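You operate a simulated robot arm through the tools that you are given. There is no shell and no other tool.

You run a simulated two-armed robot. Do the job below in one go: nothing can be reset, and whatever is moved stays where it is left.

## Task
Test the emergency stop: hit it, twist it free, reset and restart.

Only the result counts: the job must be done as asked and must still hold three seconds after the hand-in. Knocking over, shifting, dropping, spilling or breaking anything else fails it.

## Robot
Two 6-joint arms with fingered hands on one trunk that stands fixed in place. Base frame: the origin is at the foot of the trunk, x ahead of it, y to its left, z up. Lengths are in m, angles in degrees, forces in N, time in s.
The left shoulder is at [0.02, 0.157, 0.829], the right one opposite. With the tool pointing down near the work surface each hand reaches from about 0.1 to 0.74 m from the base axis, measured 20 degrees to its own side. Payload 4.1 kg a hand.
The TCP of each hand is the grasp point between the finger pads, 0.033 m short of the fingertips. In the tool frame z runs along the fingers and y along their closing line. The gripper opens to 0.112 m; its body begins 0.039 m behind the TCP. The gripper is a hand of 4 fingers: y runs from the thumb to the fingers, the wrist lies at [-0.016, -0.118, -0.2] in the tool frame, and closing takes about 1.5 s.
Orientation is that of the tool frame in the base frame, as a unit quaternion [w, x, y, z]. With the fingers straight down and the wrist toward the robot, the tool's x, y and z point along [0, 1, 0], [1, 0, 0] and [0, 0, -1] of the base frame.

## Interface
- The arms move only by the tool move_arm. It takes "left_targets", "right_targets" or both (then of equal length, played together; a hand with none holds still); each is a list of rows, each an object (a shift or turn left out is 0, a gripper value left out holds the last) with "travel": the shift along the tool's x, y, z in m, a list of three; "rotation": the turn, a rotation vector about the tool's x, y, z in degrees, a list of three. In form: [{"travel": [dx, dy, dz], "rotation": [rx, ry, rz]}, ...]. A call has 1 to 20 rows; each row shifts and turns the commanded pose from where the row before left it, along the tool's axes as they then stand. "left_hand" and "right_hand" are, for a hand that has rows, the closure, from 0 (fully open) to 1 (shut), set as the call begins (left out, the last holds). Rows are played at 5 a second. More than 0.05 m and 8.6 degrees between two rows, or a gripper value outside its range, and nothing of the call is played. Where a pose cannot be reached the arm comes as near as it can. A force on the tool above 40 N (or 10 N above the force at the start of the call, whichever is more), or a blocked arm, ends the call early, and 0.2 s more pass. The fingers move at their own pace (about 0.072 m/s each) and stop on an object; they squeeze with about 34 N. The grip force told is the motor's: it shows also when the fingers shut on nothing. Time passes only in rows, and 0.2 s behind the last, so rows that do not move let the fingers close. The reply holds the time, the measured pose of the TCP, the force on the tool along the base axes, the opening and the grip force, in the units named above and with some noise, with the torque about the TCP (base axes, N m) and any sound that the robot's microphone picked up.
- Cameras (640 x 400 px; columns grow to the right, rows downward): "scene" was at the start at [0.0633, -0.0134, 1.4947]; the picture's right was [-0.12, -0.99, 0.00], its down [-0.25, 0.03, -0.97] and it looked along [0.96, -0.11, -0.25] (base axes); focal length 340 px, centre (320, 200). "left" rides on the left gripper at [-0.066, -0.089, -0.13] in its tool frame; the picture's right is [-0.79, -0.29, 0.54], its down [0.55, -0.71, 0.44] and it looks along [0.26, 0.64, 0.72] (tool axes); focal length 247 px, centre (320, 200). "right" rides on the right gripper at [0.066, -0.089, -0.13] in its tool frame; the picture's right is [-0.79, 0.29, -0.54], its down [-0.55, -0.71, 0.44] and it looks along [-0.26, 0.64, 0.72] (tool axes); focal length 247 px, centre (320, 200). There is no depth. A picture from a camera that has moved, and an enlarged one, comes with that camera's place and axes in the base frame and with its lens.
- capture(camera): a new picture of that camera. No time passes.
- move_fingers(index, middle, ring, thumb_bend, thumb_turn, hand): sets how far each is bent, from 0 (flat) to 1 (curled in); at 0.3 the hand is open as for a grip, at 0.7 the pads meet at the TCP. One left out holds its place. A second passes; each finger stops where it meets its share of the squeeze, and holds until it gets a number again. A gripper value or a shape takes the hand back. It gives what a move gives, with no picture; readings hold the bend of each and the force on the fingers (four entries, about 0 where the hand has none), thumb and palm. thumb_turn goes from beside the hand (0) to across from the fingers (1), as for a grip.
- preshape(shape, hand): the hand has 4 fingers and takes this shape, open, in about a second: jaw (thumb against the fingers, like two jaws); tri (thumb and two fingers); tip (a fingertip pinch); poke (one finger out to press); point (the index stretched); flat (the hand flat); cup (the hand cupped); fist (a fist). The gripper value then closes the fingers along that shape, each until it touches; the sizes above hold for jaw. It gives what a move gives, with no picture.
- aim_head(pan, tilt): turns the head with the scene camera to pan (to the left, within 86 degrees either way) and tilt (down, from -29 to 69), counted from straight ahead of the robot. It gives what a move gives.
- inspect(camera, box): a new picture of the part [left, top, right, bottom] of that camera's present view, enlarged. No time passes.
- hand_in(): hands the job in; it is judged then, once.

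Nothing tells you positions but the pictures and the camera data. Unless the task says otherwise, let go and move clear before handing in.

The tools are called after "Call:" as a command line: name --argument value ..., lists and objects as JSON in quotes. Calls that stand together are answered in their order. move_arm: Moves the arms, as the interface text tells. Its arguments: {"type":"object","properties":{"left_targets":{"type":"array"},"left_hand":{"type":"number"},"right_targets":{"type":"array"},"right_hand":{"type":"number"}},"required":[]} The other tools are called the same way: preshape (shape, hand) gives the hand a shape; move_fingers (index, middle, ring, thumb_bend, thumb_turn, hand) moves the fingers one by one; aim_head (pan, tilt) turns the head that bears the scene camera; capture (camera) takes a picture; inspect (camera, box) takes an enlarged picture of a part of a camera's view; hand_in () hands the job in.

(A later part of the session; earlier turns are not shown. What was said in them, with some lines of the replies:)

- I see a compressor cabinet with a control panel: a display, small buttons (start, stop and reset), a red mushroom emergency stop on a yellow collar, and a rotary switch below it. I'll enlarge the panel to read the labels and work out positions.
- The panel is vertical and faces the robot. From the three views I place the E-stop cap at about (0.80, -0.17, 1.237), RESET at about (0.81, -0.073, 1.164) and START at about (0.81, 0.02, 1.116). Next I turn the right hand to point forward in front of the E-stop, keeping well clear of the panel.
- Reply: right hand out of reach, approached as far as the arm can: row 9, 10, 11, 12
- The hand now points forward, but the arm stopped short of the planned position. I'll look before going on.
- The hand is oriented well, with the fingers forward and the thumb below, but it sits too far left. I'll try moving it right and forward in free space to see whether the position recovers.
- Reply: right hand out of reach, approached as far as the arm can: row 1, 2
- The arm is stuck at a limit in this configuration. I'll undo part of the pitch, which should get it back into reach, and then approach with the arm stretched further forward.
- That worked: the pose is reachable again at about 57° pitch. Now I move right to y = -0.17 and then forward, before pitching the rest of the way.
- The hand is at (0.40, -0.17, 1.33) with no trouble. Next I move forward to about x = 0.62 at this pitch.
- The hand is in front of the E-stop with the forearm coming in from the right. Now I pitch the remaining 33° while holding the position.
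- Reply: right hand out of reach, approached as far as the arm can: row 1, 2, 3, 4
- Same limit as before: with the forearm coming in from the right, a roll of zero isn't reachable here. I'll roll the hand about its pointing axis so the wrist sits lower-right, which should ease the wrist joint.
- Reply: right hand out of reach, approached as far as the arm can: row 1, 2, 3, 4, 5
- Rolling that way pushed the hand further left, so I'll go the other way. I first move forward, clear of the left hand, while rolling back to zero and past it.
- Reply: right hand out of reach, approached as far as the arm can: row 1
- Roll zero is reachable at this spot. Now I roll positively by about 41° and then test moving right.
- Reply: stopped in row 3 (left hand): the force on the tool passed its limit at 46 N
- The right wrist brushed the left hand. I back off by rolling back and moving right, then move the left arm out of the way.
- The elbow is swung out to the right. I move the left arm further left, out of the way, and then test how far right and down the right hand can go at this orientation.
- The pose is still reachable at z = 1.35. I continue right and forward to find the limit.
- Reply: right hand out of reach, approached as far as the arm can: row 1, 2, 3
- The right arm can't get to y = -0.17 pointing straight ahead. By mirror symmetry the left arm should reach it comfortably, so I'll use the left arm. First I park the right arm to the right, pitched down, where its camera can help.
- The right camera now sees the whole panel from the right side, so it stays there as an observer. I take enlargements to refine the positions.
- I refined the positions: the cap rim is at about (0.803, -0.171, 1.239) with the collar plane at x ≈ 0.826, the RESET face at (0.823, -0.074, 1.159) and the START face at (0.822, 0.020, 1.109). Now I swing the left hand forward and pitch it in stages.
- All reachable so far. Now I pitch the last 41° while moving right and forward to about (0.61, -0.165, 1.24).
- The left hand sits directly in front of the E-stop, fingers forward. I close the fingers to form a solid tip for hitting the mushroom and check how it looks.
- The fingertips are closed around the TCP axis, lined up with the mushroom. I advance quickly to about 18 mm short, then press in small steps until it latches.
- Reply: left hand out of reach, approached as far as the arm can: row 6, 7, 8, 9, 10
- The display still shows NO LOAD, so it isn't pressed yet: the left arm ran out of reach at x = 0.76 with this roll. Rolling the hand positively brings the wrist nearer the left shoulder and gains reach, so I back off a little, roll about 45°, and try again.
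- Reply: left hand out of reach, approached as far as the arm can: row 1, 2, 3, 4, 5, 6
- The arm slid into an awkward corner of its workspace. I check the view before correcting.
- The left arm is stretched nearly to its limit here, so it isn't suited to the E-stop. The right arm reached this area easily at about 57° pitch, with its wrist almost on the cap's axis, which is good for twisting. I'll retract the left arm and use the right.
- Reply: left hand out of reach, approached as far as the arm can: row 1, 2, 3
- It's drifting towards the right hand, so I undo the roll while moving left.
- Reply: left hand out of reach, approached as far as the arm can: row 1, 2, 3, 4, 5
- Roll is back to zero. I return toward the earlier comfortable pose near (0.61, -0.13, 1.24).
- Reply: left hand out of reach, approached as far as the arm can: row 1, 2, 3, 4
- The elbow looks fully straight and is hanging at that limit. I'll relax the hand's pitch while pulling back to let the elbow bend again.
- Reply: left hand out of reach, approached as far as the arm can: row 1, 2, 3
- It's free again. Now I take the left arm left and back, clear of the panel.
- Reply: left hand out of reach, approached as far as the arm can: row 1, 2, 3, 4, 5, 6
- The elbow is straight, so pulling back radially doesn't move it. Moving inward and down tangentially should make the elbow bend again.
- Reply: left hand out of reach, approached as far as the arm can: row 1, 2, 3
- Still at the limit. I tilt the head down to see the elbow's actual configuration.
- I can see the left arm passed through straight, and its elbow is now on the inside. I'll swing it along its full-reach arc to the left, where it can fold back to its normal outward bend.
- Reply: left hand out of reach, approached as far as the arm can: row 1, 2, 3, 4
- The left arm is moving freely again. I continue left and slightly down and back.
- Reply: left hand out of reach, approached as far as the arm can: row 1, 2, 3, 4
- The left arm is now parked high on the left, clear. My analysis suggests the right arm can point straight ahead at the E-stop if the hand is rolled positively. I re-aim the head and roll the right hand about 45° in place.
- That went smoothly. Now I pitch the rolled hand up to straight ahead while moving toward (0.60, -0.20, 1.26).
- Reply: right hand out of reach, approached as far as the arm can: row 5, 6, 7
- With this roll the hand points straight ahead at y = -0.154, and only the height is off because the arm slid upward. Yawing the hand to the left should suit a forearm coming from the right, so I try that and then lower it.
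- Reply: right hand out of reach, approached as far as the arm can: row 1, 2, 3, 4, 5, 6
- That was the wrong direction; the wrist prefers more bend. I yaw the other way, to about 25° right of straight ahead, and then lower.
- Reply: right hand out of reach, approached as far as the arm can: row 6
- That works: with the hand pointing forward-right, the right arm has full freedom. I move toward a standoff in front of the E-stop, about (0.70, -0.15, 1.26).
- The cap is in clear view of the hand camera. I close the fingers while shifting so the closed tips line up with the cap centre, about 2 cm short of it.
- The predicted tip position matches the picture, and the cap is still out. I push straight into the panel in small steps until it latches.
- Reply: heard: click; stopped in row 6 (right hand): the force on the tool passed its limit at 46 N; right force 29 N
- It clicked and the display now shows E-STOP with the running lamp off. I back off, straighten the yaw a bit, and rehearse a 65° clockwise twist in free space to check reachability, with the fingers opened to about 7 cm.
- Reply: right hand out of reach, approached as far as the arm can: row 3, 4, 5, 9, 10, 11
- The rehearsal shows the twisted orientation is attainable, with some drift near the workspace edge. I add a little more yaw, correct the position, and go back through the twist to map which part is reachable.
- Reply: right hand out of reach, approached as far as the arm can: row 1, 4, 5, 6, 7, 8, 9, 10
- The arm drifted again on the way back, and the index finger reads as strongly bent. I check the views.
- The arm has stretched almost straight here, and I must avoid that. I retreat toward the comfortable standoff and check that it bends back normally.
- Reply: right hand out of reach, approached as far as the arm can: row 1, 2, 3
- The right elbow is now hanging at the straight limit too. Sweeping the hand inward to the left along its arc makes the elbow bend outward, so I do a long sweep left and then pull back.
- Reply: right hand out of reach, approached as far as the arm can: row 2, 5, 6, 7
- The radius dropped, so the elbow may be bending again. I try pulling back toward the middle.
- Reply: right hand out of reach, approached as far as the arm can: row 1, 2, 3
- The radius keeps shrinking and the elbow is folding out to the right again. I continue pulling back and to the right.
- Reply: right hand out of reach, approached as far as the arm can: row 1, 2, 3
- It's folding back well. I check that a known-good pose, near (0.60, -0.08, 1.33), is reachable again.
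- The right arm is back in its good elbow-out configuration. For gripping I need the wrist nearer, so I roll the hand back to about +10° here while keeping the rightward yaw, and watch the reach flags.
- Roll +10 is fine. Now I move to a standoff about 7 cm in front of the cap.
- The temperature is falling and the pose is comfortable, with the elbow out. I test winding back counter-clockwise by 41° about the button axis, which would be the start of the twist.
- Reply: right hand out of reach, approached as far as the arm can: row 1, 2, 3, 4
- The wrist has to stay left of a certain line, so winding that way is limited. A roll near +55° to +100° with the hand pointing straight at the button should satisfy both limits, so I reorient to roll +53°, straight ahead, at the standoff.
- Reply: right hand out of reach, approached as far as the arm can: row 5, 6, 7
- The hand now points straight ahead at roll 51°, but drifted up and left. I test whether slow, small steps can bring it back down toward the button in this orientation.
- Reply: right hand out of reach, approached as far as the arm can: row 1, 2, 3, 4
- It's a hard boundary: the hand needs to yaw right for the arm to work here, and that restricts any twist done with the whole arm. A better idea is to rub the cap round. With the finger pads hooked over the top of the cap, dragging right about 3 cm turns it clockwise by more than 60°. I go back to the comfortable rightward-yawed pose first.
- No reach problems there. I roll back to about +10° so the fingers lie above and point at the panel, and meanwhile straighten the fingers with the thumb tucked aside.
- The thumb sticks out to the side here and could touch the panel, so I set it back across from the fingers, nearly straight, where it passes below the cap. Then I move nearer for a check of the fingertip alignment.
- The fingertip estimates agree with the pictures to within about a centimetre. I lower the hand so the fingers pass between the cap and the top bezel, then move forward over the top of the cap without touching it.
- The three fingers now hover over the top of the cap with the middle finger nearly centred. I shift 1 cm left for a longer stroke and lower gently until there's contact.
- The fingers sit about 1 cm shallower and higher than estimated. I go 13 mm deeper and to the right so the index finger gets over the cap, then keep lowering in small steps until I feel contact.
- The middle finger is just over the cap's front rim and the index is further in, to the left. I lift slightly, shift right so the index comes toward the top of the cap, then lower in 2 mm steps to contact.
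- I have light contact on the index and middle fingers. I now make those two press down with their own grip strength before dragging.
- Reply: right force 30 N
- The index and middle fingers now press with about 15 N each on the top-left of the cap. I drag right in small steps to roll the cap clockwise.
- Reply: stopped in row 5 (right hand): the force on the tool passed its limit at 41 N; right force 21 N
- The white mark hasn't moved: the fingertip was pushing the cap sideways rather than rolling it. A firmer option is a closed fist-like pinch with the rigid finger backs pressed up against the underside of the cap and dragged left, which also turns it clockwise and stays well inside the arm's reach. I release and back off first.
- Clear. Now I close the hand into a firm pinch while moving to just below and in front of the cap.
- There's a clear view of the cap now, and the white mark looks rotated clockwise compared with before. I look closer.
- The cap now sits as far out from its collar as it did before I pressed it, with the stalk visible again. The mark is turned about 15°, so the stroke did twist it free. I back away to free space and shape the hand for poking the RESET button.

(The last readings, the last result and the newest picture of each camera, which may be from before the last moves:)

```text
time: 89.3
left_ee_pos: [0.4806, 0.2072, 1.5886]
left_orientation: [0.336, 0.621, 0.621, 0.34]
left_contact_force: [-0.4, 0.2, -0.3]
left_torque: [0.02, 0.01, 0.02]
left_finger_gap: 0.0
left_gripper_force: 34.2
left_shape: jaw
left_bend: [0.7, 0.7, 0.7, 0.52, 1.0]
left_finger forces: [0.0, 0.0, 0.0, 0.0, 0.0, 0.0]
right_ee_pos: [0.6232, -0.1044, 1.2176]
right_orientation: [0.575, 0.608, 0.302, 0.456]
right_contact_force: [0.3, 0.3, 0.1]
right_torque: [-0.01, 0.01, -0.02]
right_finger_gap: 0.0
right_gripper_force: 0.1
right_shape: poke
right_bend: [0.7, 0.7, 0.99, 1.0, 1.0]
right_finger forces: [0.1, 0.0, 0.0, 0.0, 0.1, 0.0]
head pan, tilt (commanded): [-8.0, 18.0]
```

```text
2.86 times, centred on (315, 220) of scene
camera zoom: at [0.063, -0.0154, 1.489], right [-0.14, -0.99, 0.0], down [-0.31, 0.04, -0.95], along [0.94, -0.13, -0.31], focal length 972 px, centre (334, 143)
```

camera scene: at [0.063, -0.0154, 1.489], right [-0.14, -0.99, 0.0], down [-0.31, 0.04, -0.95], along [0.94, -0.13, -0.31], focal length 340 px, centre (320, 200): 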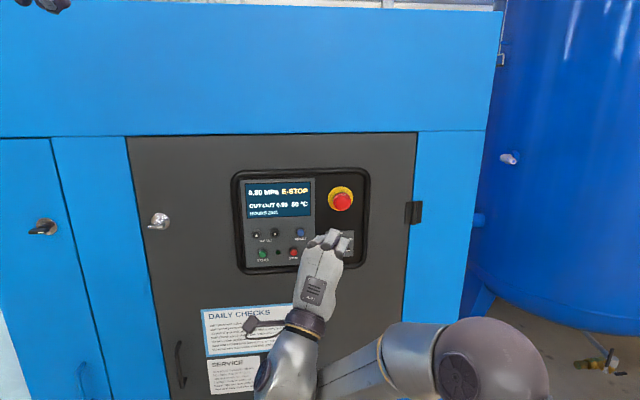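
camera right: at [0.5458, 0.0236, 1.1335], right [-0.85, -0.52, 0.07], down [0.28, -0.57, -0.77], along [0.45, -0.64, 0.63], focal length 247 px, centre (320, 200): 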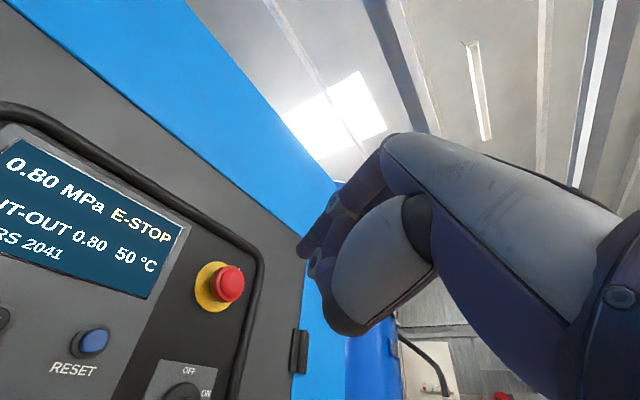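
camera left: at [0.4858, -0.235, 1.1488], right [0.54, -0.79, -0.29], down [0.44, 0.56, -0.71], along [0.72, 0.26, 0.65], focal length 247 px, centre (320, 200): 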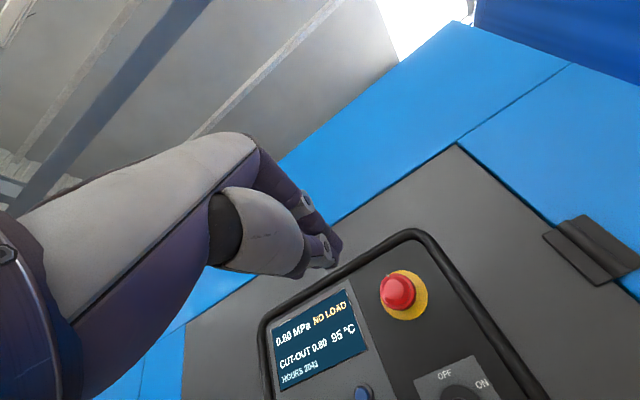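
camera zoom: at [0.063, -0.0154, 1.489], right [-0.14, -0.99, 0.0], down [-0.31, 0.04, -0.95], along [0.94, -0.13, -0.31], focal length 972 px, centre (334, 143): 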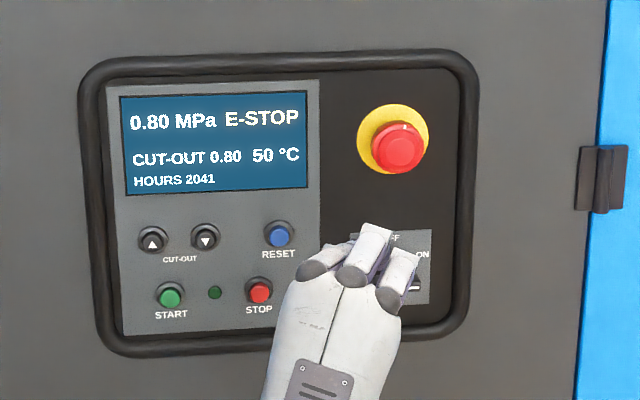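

The display still shows E-STOP, waiting for reset, and the cap is out. I set just the middle finger as the poker, with its tip on the TCP axis and everything else curled, and check it.

Call:
move_fingers --hand "right" --index 1 --middle 0.65 --ring 1 --thumb_bend 1

Call:
inspect --camera "right" --box '[240, 130, 440, 350]'

Call:
inspect --camera "scene" --box '[280, 210, 380, 290]'

```text
time: 90.3
left_ee_pos: [0.4816, 0.2077, 1.5892]
left_orientation: [0.337, 0.621, 0.621, 0.34]
left_contact_force: [0.7, -1.2, 0.2]
left_torque: [0.02, 0.02, 0.0]
left_finger_gap: 0.0
left_gripper_force: 33.9
left_shape: jaw
left_bend: [0.7, 0.7, 0.7, 0.52, 1.0]
left_finger forces: [0.0, 0.0, 0.1, 0.1, 0.1, 0.0]
right_ee_pos: [0.6215, -0.1042, 1.2165]
right_orientation: [0.575, 0.608, 0.303, 0.457]
right_contact_force: [0.4, 0.9, -0.1]
right_torque: [-0.01, -0.01, 0.0]
right_finger_gap: 0.0222
right_gripper_force: 0.1
right_shape: fingers
right_bend: [0.96, 0.65, 1.0, 1.0, 1.0]
right_finger forces: [0.1, 0.0, 0.0, 0.1, 0.1, 0.0]
head pan, tilt (commanded): [-8.0, 18.0]
```

```text
1.82 times, centred on (340, 240) of right
camera zoom: at [0.5458, 0.0236, 1.1335], right [-0.85, -0.52, 0.07], down [0.28, -0.57, -0.77], along [0.45, -0.64, 0.63], focal length 449 px, centre (284, 127)
```

zoom: 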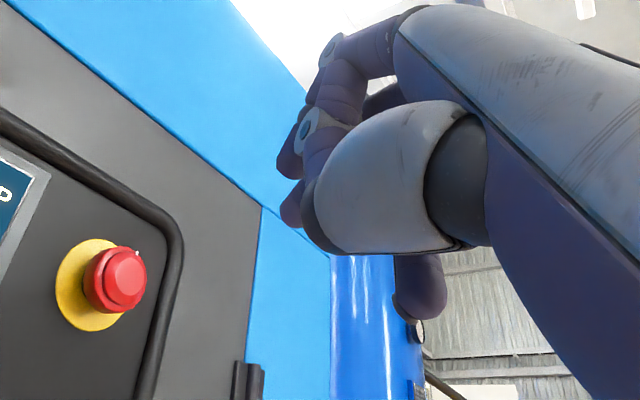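

```text
5.00 times, centred on (330, 250) of scene
camera zoom: at [0.063, -0.0154, 1.489], right [-0.14, -0.99, 0.0], down [-0.31, 0.04, -0.95], along [0.94, -0.13, -0.31], focal length 1700 px, centre (270, -50)
```

zoom: 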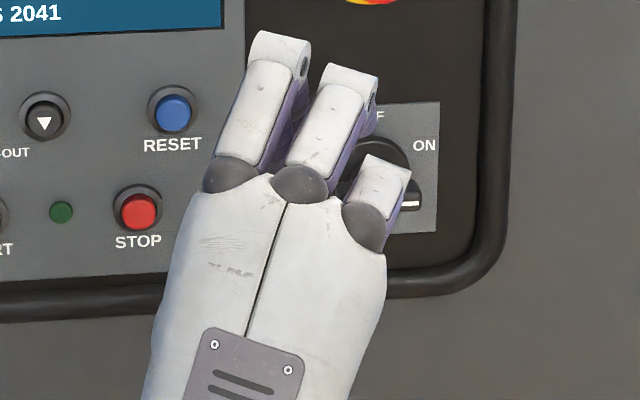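

This finger arrangement is hard to judge. The closed pinch, whose leading tip I calibrated on the E-stop press, is more dependable for poking. I reopen to jaw and turn the hand to a gentler pose, 15° right and 15° down, that suits both buttons.

Call:
preshape --shape "jaw" --hand "right"

Call:
move_arm --right_targets '[{"rotation": [5.1, 2.03, -3.19]}, {"rotation": [5.1, 2.03, -3.19]}, {"rotation": [5.1, 2.03, -3.19]}, {"rotation": [5.1, 2.03, -3.19]}, {}, {}, {}, {}, {}]' --right_hand 1

Call:
capture --camera "scene"

Call:
capture --camera "right"

```text
time: 91.2
left_ee_pos: [0.4816, 0.2073, 1.5882]
left_orientation: [0.337, 0.621, 0.62, 0.341]
left_contact_force: [0.1, -0.3, -0.3]
left_torque: [0.03, 0.02, 0.02]
left_finger_gap: 0.0001
left_gripper_force: 34.1
left_shape: jaw
left_bend: [0.7, 0.7, 0.7, 0.52, 1.0]
left_finger forces: [0.1, 0.0, 0.0, 0.0, 0.0, 0.0]
right_ee_pos: [0.6222, -0.1039, 1.2166]
right_orientation: [0.575, 0.608, 0.302, 0.456]
right_contact_force: [-1.3, -0.4, 0.5]
right_torque: [0.01, 0.05, 0.01]
right_finger_gap: 0.1117
right_gripper_force: 0.1
right_shape: jaw
right_bend: [0.3, 0.3, 0.3, 0.3, 0.98]
right_finger forces: [0.0, 0.0, 0.1, 0.1, 0.0, 0.0]
head pan, tilt (commanded): [-8.0, 18.0]
```

```text
time: 93.2
left_ee_pos: [0.481, 0.2072, 1.5895]
left_orientation: [0.337, 0.621, 0.62, 0.34]
left_contact_force: [-0.3, -0.5, -0.4]
left_torque: [0.01, -0.01, 0.01]
left_finger_gap: 0.0001
left_gripper_force: 33.6
left_shape: jaw
left_bend: [0.7, 0.7, 0.7, 0.52, 1.0]
left_finger forces: [0.0, 0.0, 0.1, 0.0, 0.0, 0.0]
right_ee_pos: [0.6212, -0.1041, 1.2172]
right_orientation: [0.482, 0.63, 0.484, 0.371]
right_contact_force: [0.5, 0.1, -0.6]
right_torque: [0.01, 0.01, 0.01]
right_finger_gap: 0.0
right_gripper_force: 33.7
right_shape: jaw
right_bend: [0.7, 0.7, 0.7, 0.51, 1.0]
right_finger forces: [0.1, 0.0, 0.0, 0.0, 0.0, 0.0]
head pan, tilt (commanded): [-8.0, 18.0]
```

```text
taken
camera scene: at [0.063, -0.0154, 1.489], right [-0.14, -0.99, 0.0], down [-0.31, 0.04, -0.95], along [0.94, -0.13, -0.31], focal length 340 px, centre (320, 200)
```

scene: 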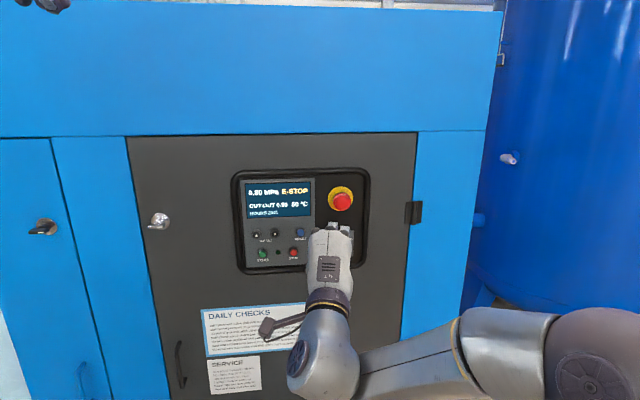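

```text
taken
camera right: at [0.4954, -0.0023, 1.1644], right [-0.64, -0.65, 0.42], down [0.09, -0.6, -0.8], along [0.77, -0.47, 0.43], focal length 247 px, centre (320, 200)
```

right: 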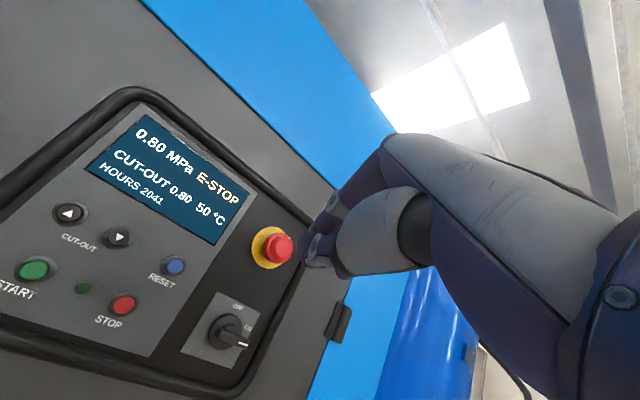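

The pose is good and within reach. I move to about 4 cm in front of RESET.

Call:
move_arm --right_targets '[{"travel": [0.0233, -0.0041, 0.0409]}, {"travel": [0.0233, -0.0041, 0.0409]}, {"travel": [0.0233, -0.0041, 0.0409]}, {}]'

Call:
capture --camera "right"

Call:
inspect --camera "scene" --box '[240, 170, 380, 280]'

```text
time: 94.2
left_ee_pos: [0.4801, 0.2068, 1.5898]
left_orientation: [0.337, 0.621, 0.62, 0.34]
left_contact_force: [-0.6, 0.6, 0.1]
left_torque: [0.01, 0.0, 0.02]
left_finger_gap: 0.0003
left_gripper_force: 33.9
left_shape: jaw
left_bend: [0.7, 0.7, 0.7, 0.52, 1.0]
left_finger forces: [0.0, 0.0, 0.0, 0.0, 0.0, 0.0]
right_ee_pos: [0.7523, -0.0675, 1.1729]
right_orientation: [0.483, 0.629, 0.483, 0.371]
right_contact_force: [-0.2, 0.2, -0.7]
right_torque: [0.02, 0.02, -0.02]
right_finger_gap: 0.0
right_gripper_force: 34.3
right_shape: jaw
right_bend: [0.7, 0.7, 0.7, 0.51, 1.0]
right_finger forces: [0.1, 0.0, 0.0, 0.1, 0.0, 0.1]
head pan, tilt (commanded): [-8.0, 18.0]
```

```text
taken
camera right: at [0.6258, 0.0344, 1.1205], right [-0.64, -0.65, 0.42], down [0.09, -0.6, -0.8], along [0.77, -0.47, 0.43], focal length 247 px, centre (320, 200)
```

right: 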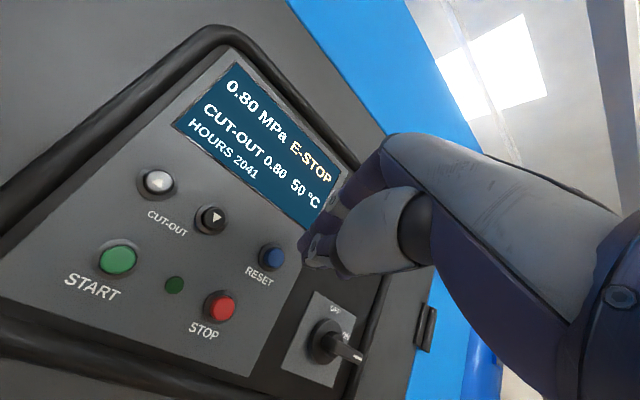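

```text
3.64 times, centred on (310, 225) of scene
camera zoom: at [0.0629, -0.0154, 1.489], right [-0.14, -0.99, 0.0], down [-0.31, 0.04, -0.95], along [0.94, -0.13, -0.31], focal length 1237 px, centre (356, 109)
```

zoom: 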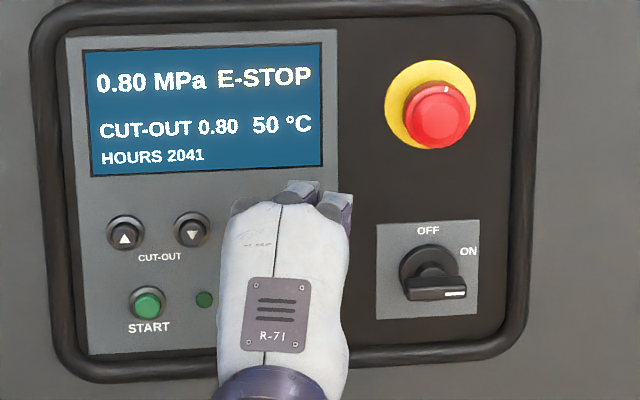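

The projected tip and the RESET button line up in the hand camera. I push straight in with small steps until it clicks.

Call:
move_arm --right_targets '[{"travel": [0.0041, 0.004, 0.0149]}, {"travel": [0.0041, 0.004, 0.0149]}, {"travel": [0.0008, 0.0008, 0.0028]}, {"travel": [0.0008, 0.0008, 0.0028]}, {"travel": [0.0005, 0.0005, 0.0019]}, {"travel": [0.0005, 0.0005, 0.0019]}, {"travel": [0.0005, 0.0005, 0.0019]}, {"travel": [0.0005, 0.0005, 0.0019]}]'

Call:
capture --camera "right"

Call:
inspect --camera "scene" --box '[240, 170, 380, 280]'

```text
time: 96.0
left_ee_pos: [0.4791, 0.206, 1.5895]
left_orientation: [0.337, 0.621, 0.62, 0.341]
left_contact_force: [0.0, -0.6, 0.2]
left_torque: [0.0, 0.0, 0.0]
left_finger_gap: 0.0002
left_gripper_force: 33.8
left_shape: jaw
left_bend: [0.7, 0.7, 0.7, 0.52, 1.0]
left_finger forces: [0.0, 0.0, 0.1, 0.0, 0.1, 0.0]
right_ee_pos: [0.7946, -0.0671, 1.1753]
right_orientation: [0.485, 0.628, 0.481, 0.372]
right_contact_force: [-34.1, -4.0, -4.8]
right_torque: [0.04, 0.49, -0.23]
right_finger_gap: 0.0
right_gripper_force: 34.1
right_shape: jaw
right_bend: [0.7, 0.7, 0.7, 0.5, 1.0]
right_finger forces: [0.1, 0.1, 0.0, 0.1, 0.0, 0.0]
head pan, tilt (commanded): [-8.0, 18.0]
heard: click
stopped in row 8 (right hand): the force on the tool passed its limit at 43 N (the readings are from after the stop); the commanded pose is now the measured one
```

```text
taken
camera right: at [0.6689, 0.0358, 1.1231], right [-0.64, -0.65, 0.41], down [0.09, -0.6, -0.8], along [0.76, -0.47, 0.44], focal length 247 px, centre (320, 200)
```

right: 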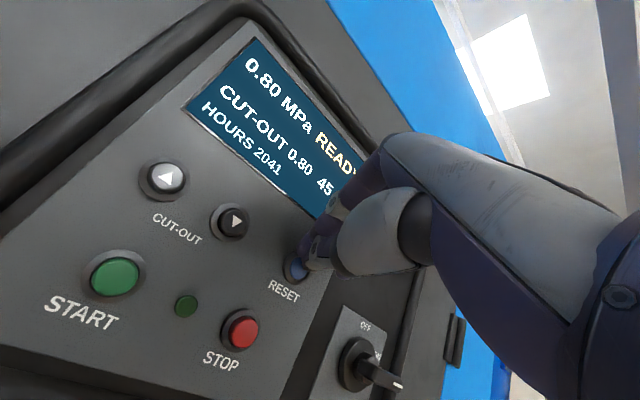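

```text
3.64 times, centred on (310, 225) of scene
camera zoom: at [0.0615, -0.0156, 1.4891], right [-0.14, -0.99, 0.0], down [-0.3, 0.04, -0.95], along [0.94, -0.13, -0.31], focal length 1237 px, centre (356, 109)
```

zoom: 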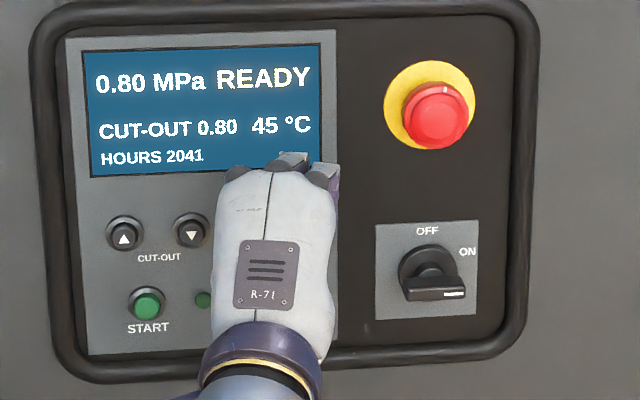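

RESET clicked and the display now shows READY. I back off and move over to START, staying about 4–5 cm off the panel.

Call:
move_arm --right_targets '[{"travel": [-0.0064, -0.0063, -0.0234]}, {"travel": [-0.0064, -0.0063, -0.0234]}, {"travel": [0.0305, -0.0193, -0.0032]}, {"travel": [0.0305, -0.0193, -0.0032]}, {"travel": [0.0305, -0.0193, -0.0032]}, {}]'

Call:
capture --camera "right"

Call:
inspect --camera "scene" --box '[240, 170, 380, 280]'

```text
time: 97.4
left_ee_pos: [0.4816, 0.2076, 1.5885]
left_orientation: [0.337, 0.621, 0.62, 0.34]
left_contact_force: [-0.8, 0.4, 0.0]
left_torque: [0.01, 0.02, 0.03]
left_finger_gap: 0.0001
left_gripper_force: 33.9
left_shape: jaw
left_bend: [0.7, 0.7, 0.7, 0.52, 1.0]
left_finger forces: [0.1, 0.0, 0.0, 0.1, 0.0, 0.0]
right_ee_pos: [0.7465, 0.0287, 1.1219]
right_orientation: [0.484, 0.629, 0.481, 0.372]
right_contact_force: [-0.2, -0.4, -0.7]
right_torque: [0.01, -0.02, 0.05]
right_finger_gap: 0.0
right_gripper_force: 33.6
right_shape: jaw
right_bend: [0.7, 0.7, 0.7, 0.5, 1.0]
right_finger forces: [0.1, 0.0, 0.1, 0.1, 0.0, 0.0]
head pan, tilt (commanded): [-8.0, 18.0]
```

```text
taken
camera right: at [0.6209, 0.1309, 1.0688], right [-0.64, -0.65, 0.41], down [0.09, -0.6, -0.8], along [0.76, -0.47, 0.44], focal length 247 px, centre (320, 200)
```

right: 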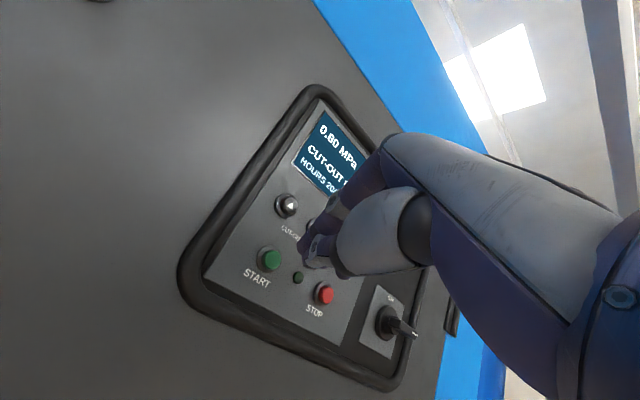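

```text
3.64 times, centred on (310, 225) of scene
camera zoom: at [0.0629, -0.0155, 1.489], right [-0.14, -0.99, 0.0], down [-0.31, 0.04, -0.95], along [0.94, -0.13, -0.31], focal length 1237 px, centre (356, 109)
```

zoom: 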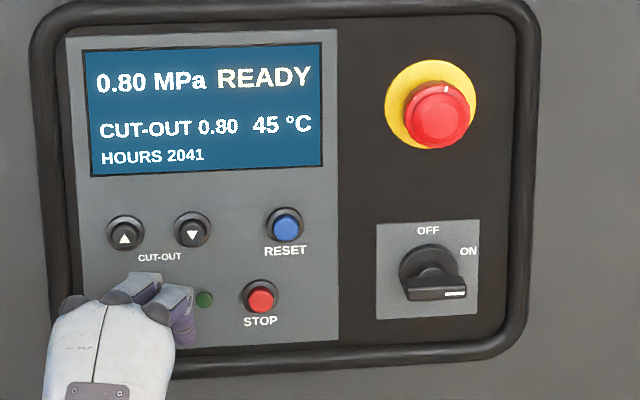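

START is next, but with the hand pitched down its knuckles would come close to the ▲/▼ buttons just above. I level the pitch at this standoff so only the tip leads, then check the alignment.

Call:
move_arm --right_targets '[{"rotation": [-7.5, -1.05, 0.1]}, {"rotation": [-7.5, -1.05, 0.1]}, {"travel": [0.002, -0.0075, -0.0008]}, {}, {}]'

Call:
capture --camera "right"

Call:
inspect --camera "right" --box '[220, 150, 420, 310]'

Call:
inspect --camera "scene" --box '[240, 220, 320, 280]'

```text
time: 98.6
left_ee_pos: [0.4811, 0.2061, 1.5892]
left_orientation: [0.337, 0.622, 0.62, 0.34]
left_contact_force: [0.4, 0.5, 0.3]
left_torque: [0.02, -0.01, 0.0]
left_finger_gap: 0.0
left_gripper_force: 34.0
left_shape: jaw
left_bend: [0.7, 0.7, 0.7, 0.52, 1.0]
left_finger forces: [0.1, 0.0, 0.1, 0.0, 0.1, 0.0]
right_ee_pos: [0.7471, 0.0306, 1.1145]
right_orientation: [0.571, 0.568, 0.419, 0.42]
right_contact_force: [-0.6, 0.3, -0.1]
right_torque: [0.04, 0.0, -0.03]
right_finger_gap: 0.0
right_gripper_force: 33.9
right_shape: jaw
right_bend: [0.7, 0.7, 0.7, 0.5, 1.0]
right_finger forces: [0.0, 0.0, 0.1, 0.0, 0.0, 0.1]
head pan, tilt (commanded): [-8.0, 18.0]
```

```text
taken
camera right: at [0.6425, 0.1319, 1.0242], right [-0.75, -0.6, 0.28], down [0.26, -0.66, -0.71], along [0.61, -0.46, 0.65], focal length 247 px, centre (320, 200)
```

right: 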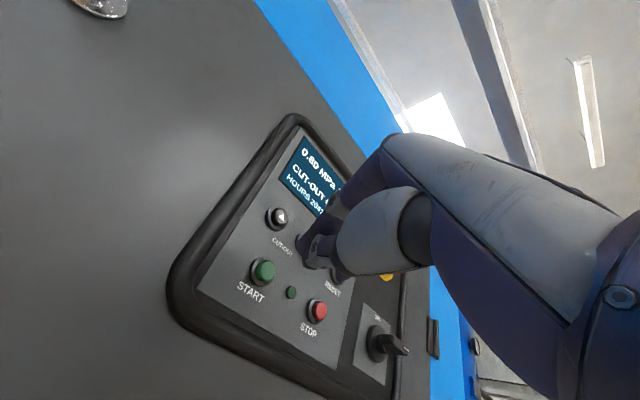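

```text
2.50 times, centred on (320, 230) of right
camera zoom: at [0.6425, 0.1319, 1.0242], right [-0.75, -0.6, 0.28], down [0.26, -0.66, -0.71], along [0.61, -0.46, 0.65], focal length 617 px, centre (320, 125)
```

zoom: 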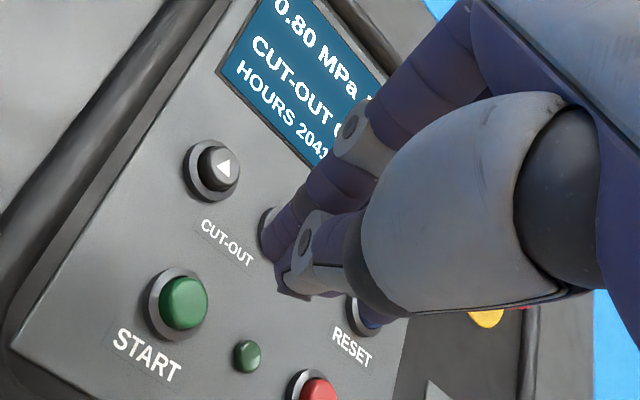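

```text
6.67 times, centred on (280, 250) of scene
camera zoom: at [0.063, -0.0154, 1.489], right [-0.14, -0.99, 0.0], down [-0.31, 0.04, -0.95], along [0.94, -0.13, -0.31], focal length 2267 px, centre (587, -133)
```

zoom: 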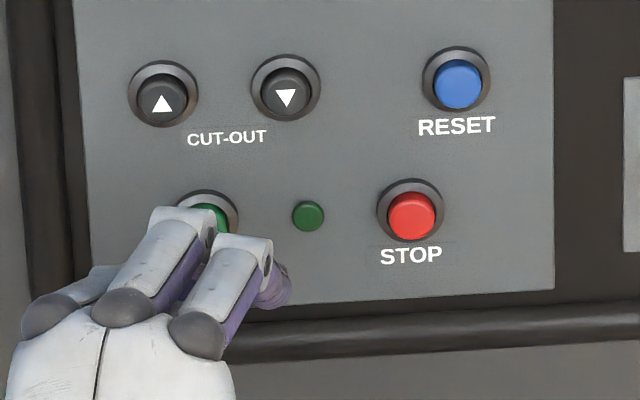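

The tip and the START button line up, and the knuckles now sit well back from the ▲/▼ buttons. I press START straight in with small steps.

Call:
move_arm --right_targets '[{"travel": [0.0066, 0, 0.0147]}, {"travel": [0.0047, 0, 0.0153]}, {"travel": [0.0009, 0, 0.0029]}, {"travel": [0.0009, 0, 0.0029]}, {"travel": [0.0006, 0, 0.0019]}, {"travel": [0.0006, 0, 0.0019]}, {"travel": [0.0006, 0, 0.0019]}, {"travel": [0.0006, 0, 0.0019]}, {"travel": [0.0006, 0, 0.0019]}]'

Call:
capture --camera "right"

Call:
inspect --camera "scene" --box '[240, 170, 380, 280]'

```text
time: 100.6
left_ee_pos: [0.4807, 0.2066, 1.5898]
left_orientation: [0.337, 0.621, 0.62, 0.34]
left_contact_force: [-0.1, 0.2, -0.4]
left_torque: [-0.01, -0.01, 0.03]
left_finger_gap: 0.0
left_gripper_force: 33.5
left_shape: jaw
left_bend: [0.7, 0.7, 0.7, 0.52, 1.0]
left_finger forces: [0.0, 0.0, 0.1, 0.0, 0.0, 0.0]
right_ee_pos: [0.7938, 0.0341, 1.1142]
right_orientation: [0.571, 0.566, 0.42, 0.421]
right_contact_force: [-21.9, -1.6, -4.9]
right_torque: [0.02, 0.32, -0.23]
right_finger_gap: 0.0002
right_gripper_force: 34.3
right_shape: jaw
right_bend: [0.7, 0.7, 0.7, 0.51, 1.0]
right_finger forces: [0.0, 0.1, 0.0, 0.0, 65.2, 0.1]
head pan, tilt (commanded): [-8.0, 18.0]
heard: click
```

```text
taken
camera right: at [0.6897, 0.1346, 1.0244], right [-0.75, -0.6, 0.28], down [0.26, -0.66, -0.71], along [0.61, -0.46, 0.65], focal length 247 px, centre (320, 200)
```

right: 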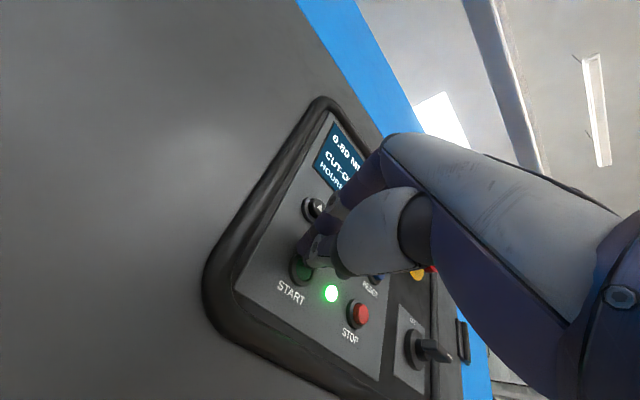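

```text
3.64 times, centred on (310, 225) of scene
camera zoom: at [0.0621, -0.0154, 1.4891], right [-0.14, -0.99, 0.0], down [-0.31, 0.04, -0.95], along [0.94, -0.13, -0.31], focal length 1237 px, centre (356, 109)
```

zoom: 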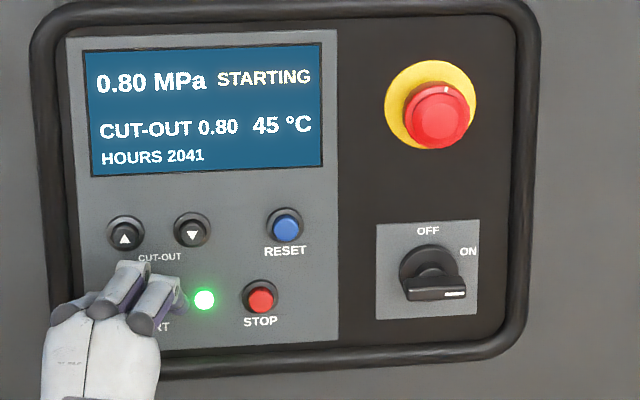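

START clicked: the display shows STARTING and the green lamp is lit. I back the hand straight off the panel and check that it keeps running.

Call:
move_arm --right_targets '[{"travel": [-0.006, 0, -0.0191]}, {"travel": [-0.0104, 0, -0.0334]}, {"travel": [-0.0104, 0, -0.0334]}, {"travel": [-0.0104, 0, -0.0334]}, {"travel": [-0.0104, 0, -0.0334]}, {}, {}, {}]'

Call:
capture --camera "scene"

Call:
inspect --camera "scene" --box '[230, 160, 380, 280]'

```text
time: 102.4
left_ee_pos: [0.4814, 0.2067, 1.5888]
left_orientation: [0.336, 0.622, 0.62, 0.34]
left_contact_force: [-0.1, -0.2, 0.4]
left_torque: [0.02, -0.01, 0.01]
left_finger_gap: 0.0
left_gripper_force: 33.6
left_shape: jaw
left_bend: [0.7, 0.7, 0.7, 0.52, 1.0]
left_finger forces: [0.0, 0.0, 0.0, 0.0, 0.0, 0.0]
right_ee_pos: [0.6345, 0.0318, 1.1136]
right_orientation: [0.57, 0.567, 0.42, 0.421]
right_contact_force: [0.6, 0.7, -0.2]
right_torque: [-0.01, 0.03, 0.0]
right_finger_gap: 0.0
right_gripper_force: 34.0
right_shape: jaw
right_bend: [0.7, 0.7, 0.7, 0.51, 1.0]
right_finger forces: [0.0, 0.0, 0.0, 0.0, 0.1, 0.0]
head pan, tilt (commanded): [-8.0, 18.0]
```

```text
taken
camera scene: at [0.063, -0.0154, 1.489], right [-0.14, -0.99, 0.0], down [-0.31, 0.04, -0.95], along [0.94, -0.13, -0.31], focal length 340 px, centre (320, 200)
```

scene: 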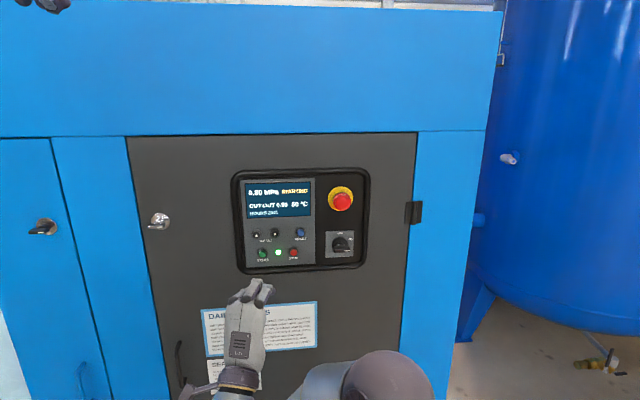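

```text
3.33 times, centred on (305, 220) of scene
camera zoom: at [0.063, -0.0154, 1.489], right [-0.14, -0.99, 0.0], down [-0.31, 0.04, -0.95], along [0.94, -0.13, -0.31], focal length 1134 px, centre (370, 133)
```

zoom: 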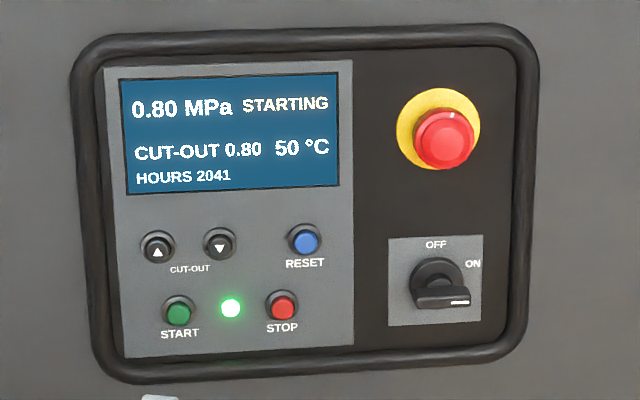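

The hand is clear and the panel is undisturbed. I wait a few seconds to see that the machine finishes starting and stays running.

Call:
move_arm --right_targets '[{"travel": [0, 0, -0.02]}, {}, {}, {}, {}, {}, {}, {}, {}, {}, {}, {}, {}, {}, {}, {}, {}, {}, {}, {}]'

Call:
inspect --camera "scene" --box '[230, 160, 380, 280]'

```text
time: 106.6
left_ee_pos: [0.4805, 0.2075, 1.5888]
left_orientation: [0.337, 0.621, 0.62, 0.341]
left_contact_force: [0.0, 0.5, -0.7]
left_torque: [-0.03, 0.01, 0.02]
left_finger_gap: 0.0
left_gripper_force: 33.9
left_shape: jaw
left_bend: [0.7, 0.7, 0.7, 0.52, 1.0]
left_finger forces: [0.0, 0.0, 0.0, 0.0, 0.0, 0.0]
right_ee_pos: [0.614, 0.0397, 1.1132]
right_orientation: [0.57, 0.567, 0.419, 0.421]
right_contact_force: [-0.2, 0.3, 0.2]
right_torque: [-0.03, -0.01, 0.01]
right_finger_gap: 0.0
right_gripper_force: 33.5
right_shape: jaw
right_bend: [0.7, 0.7, 0.7, 0.51, 1.0]
right_finger forces: [0.0, 0.1, 0.0, 0.1, 0.0, 0.0]
head pan, tilt (commanded): [-8.0, 18.0]
```

```text
3.33 times, centred on (305, 220) of scene
camera zoom: at [0.063, -0.0154, 1.489], right [-0.14, -0.99, 0.0], down [-0.31, 0.04, -0.95], along [0.94, -0.13, -0.31], focal length 1134 px, centre (370, 133)
```

zoom: 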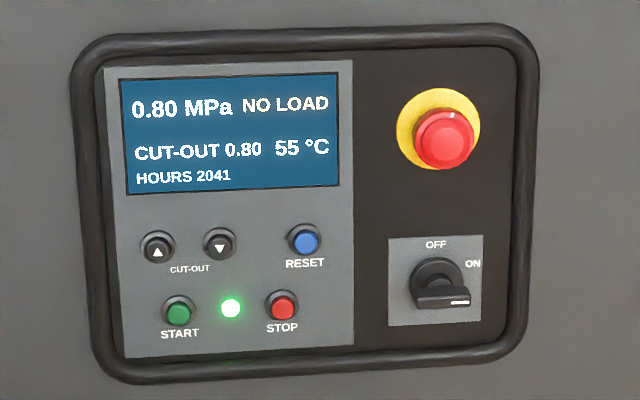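

The machine is running again. The display reads NO LOAD with the cut-out still at 0.80, the lamp is green, the E-stop is out and the rotary switch is still ON. Both hands are clear of the panel, so I hand the job in.

Call:
hand_in

```text
The job is handed in.
```

The emergency stop test is done, and I've handed the job in. The compressor is running again.

1. **Hit:** I pressed the E-stop until it clicked. The display changed to E-STOP and the running lamp went out.
2. **Twist free:** I turned the cap clockwise by dragging the fingertips across it, because the arm couldn't reach far enough to grip it and twist. It popped back out, though its white mark is now about 15° clockwise of where it started.
3. **Reset:** I pressed RESET, which clicked, and the display showed READY.
4. **Restart:** I pressed START, which clicked. The display went from STARTING to NO LOAD and the green lamp came on.

At hand-in the cut-out was still 0.80 MPa, the rotary switch was still on ON, and both hands were clear of the panel. The two hands bumped each other once early on, away from the panel, when the right wrist touched the left hand.
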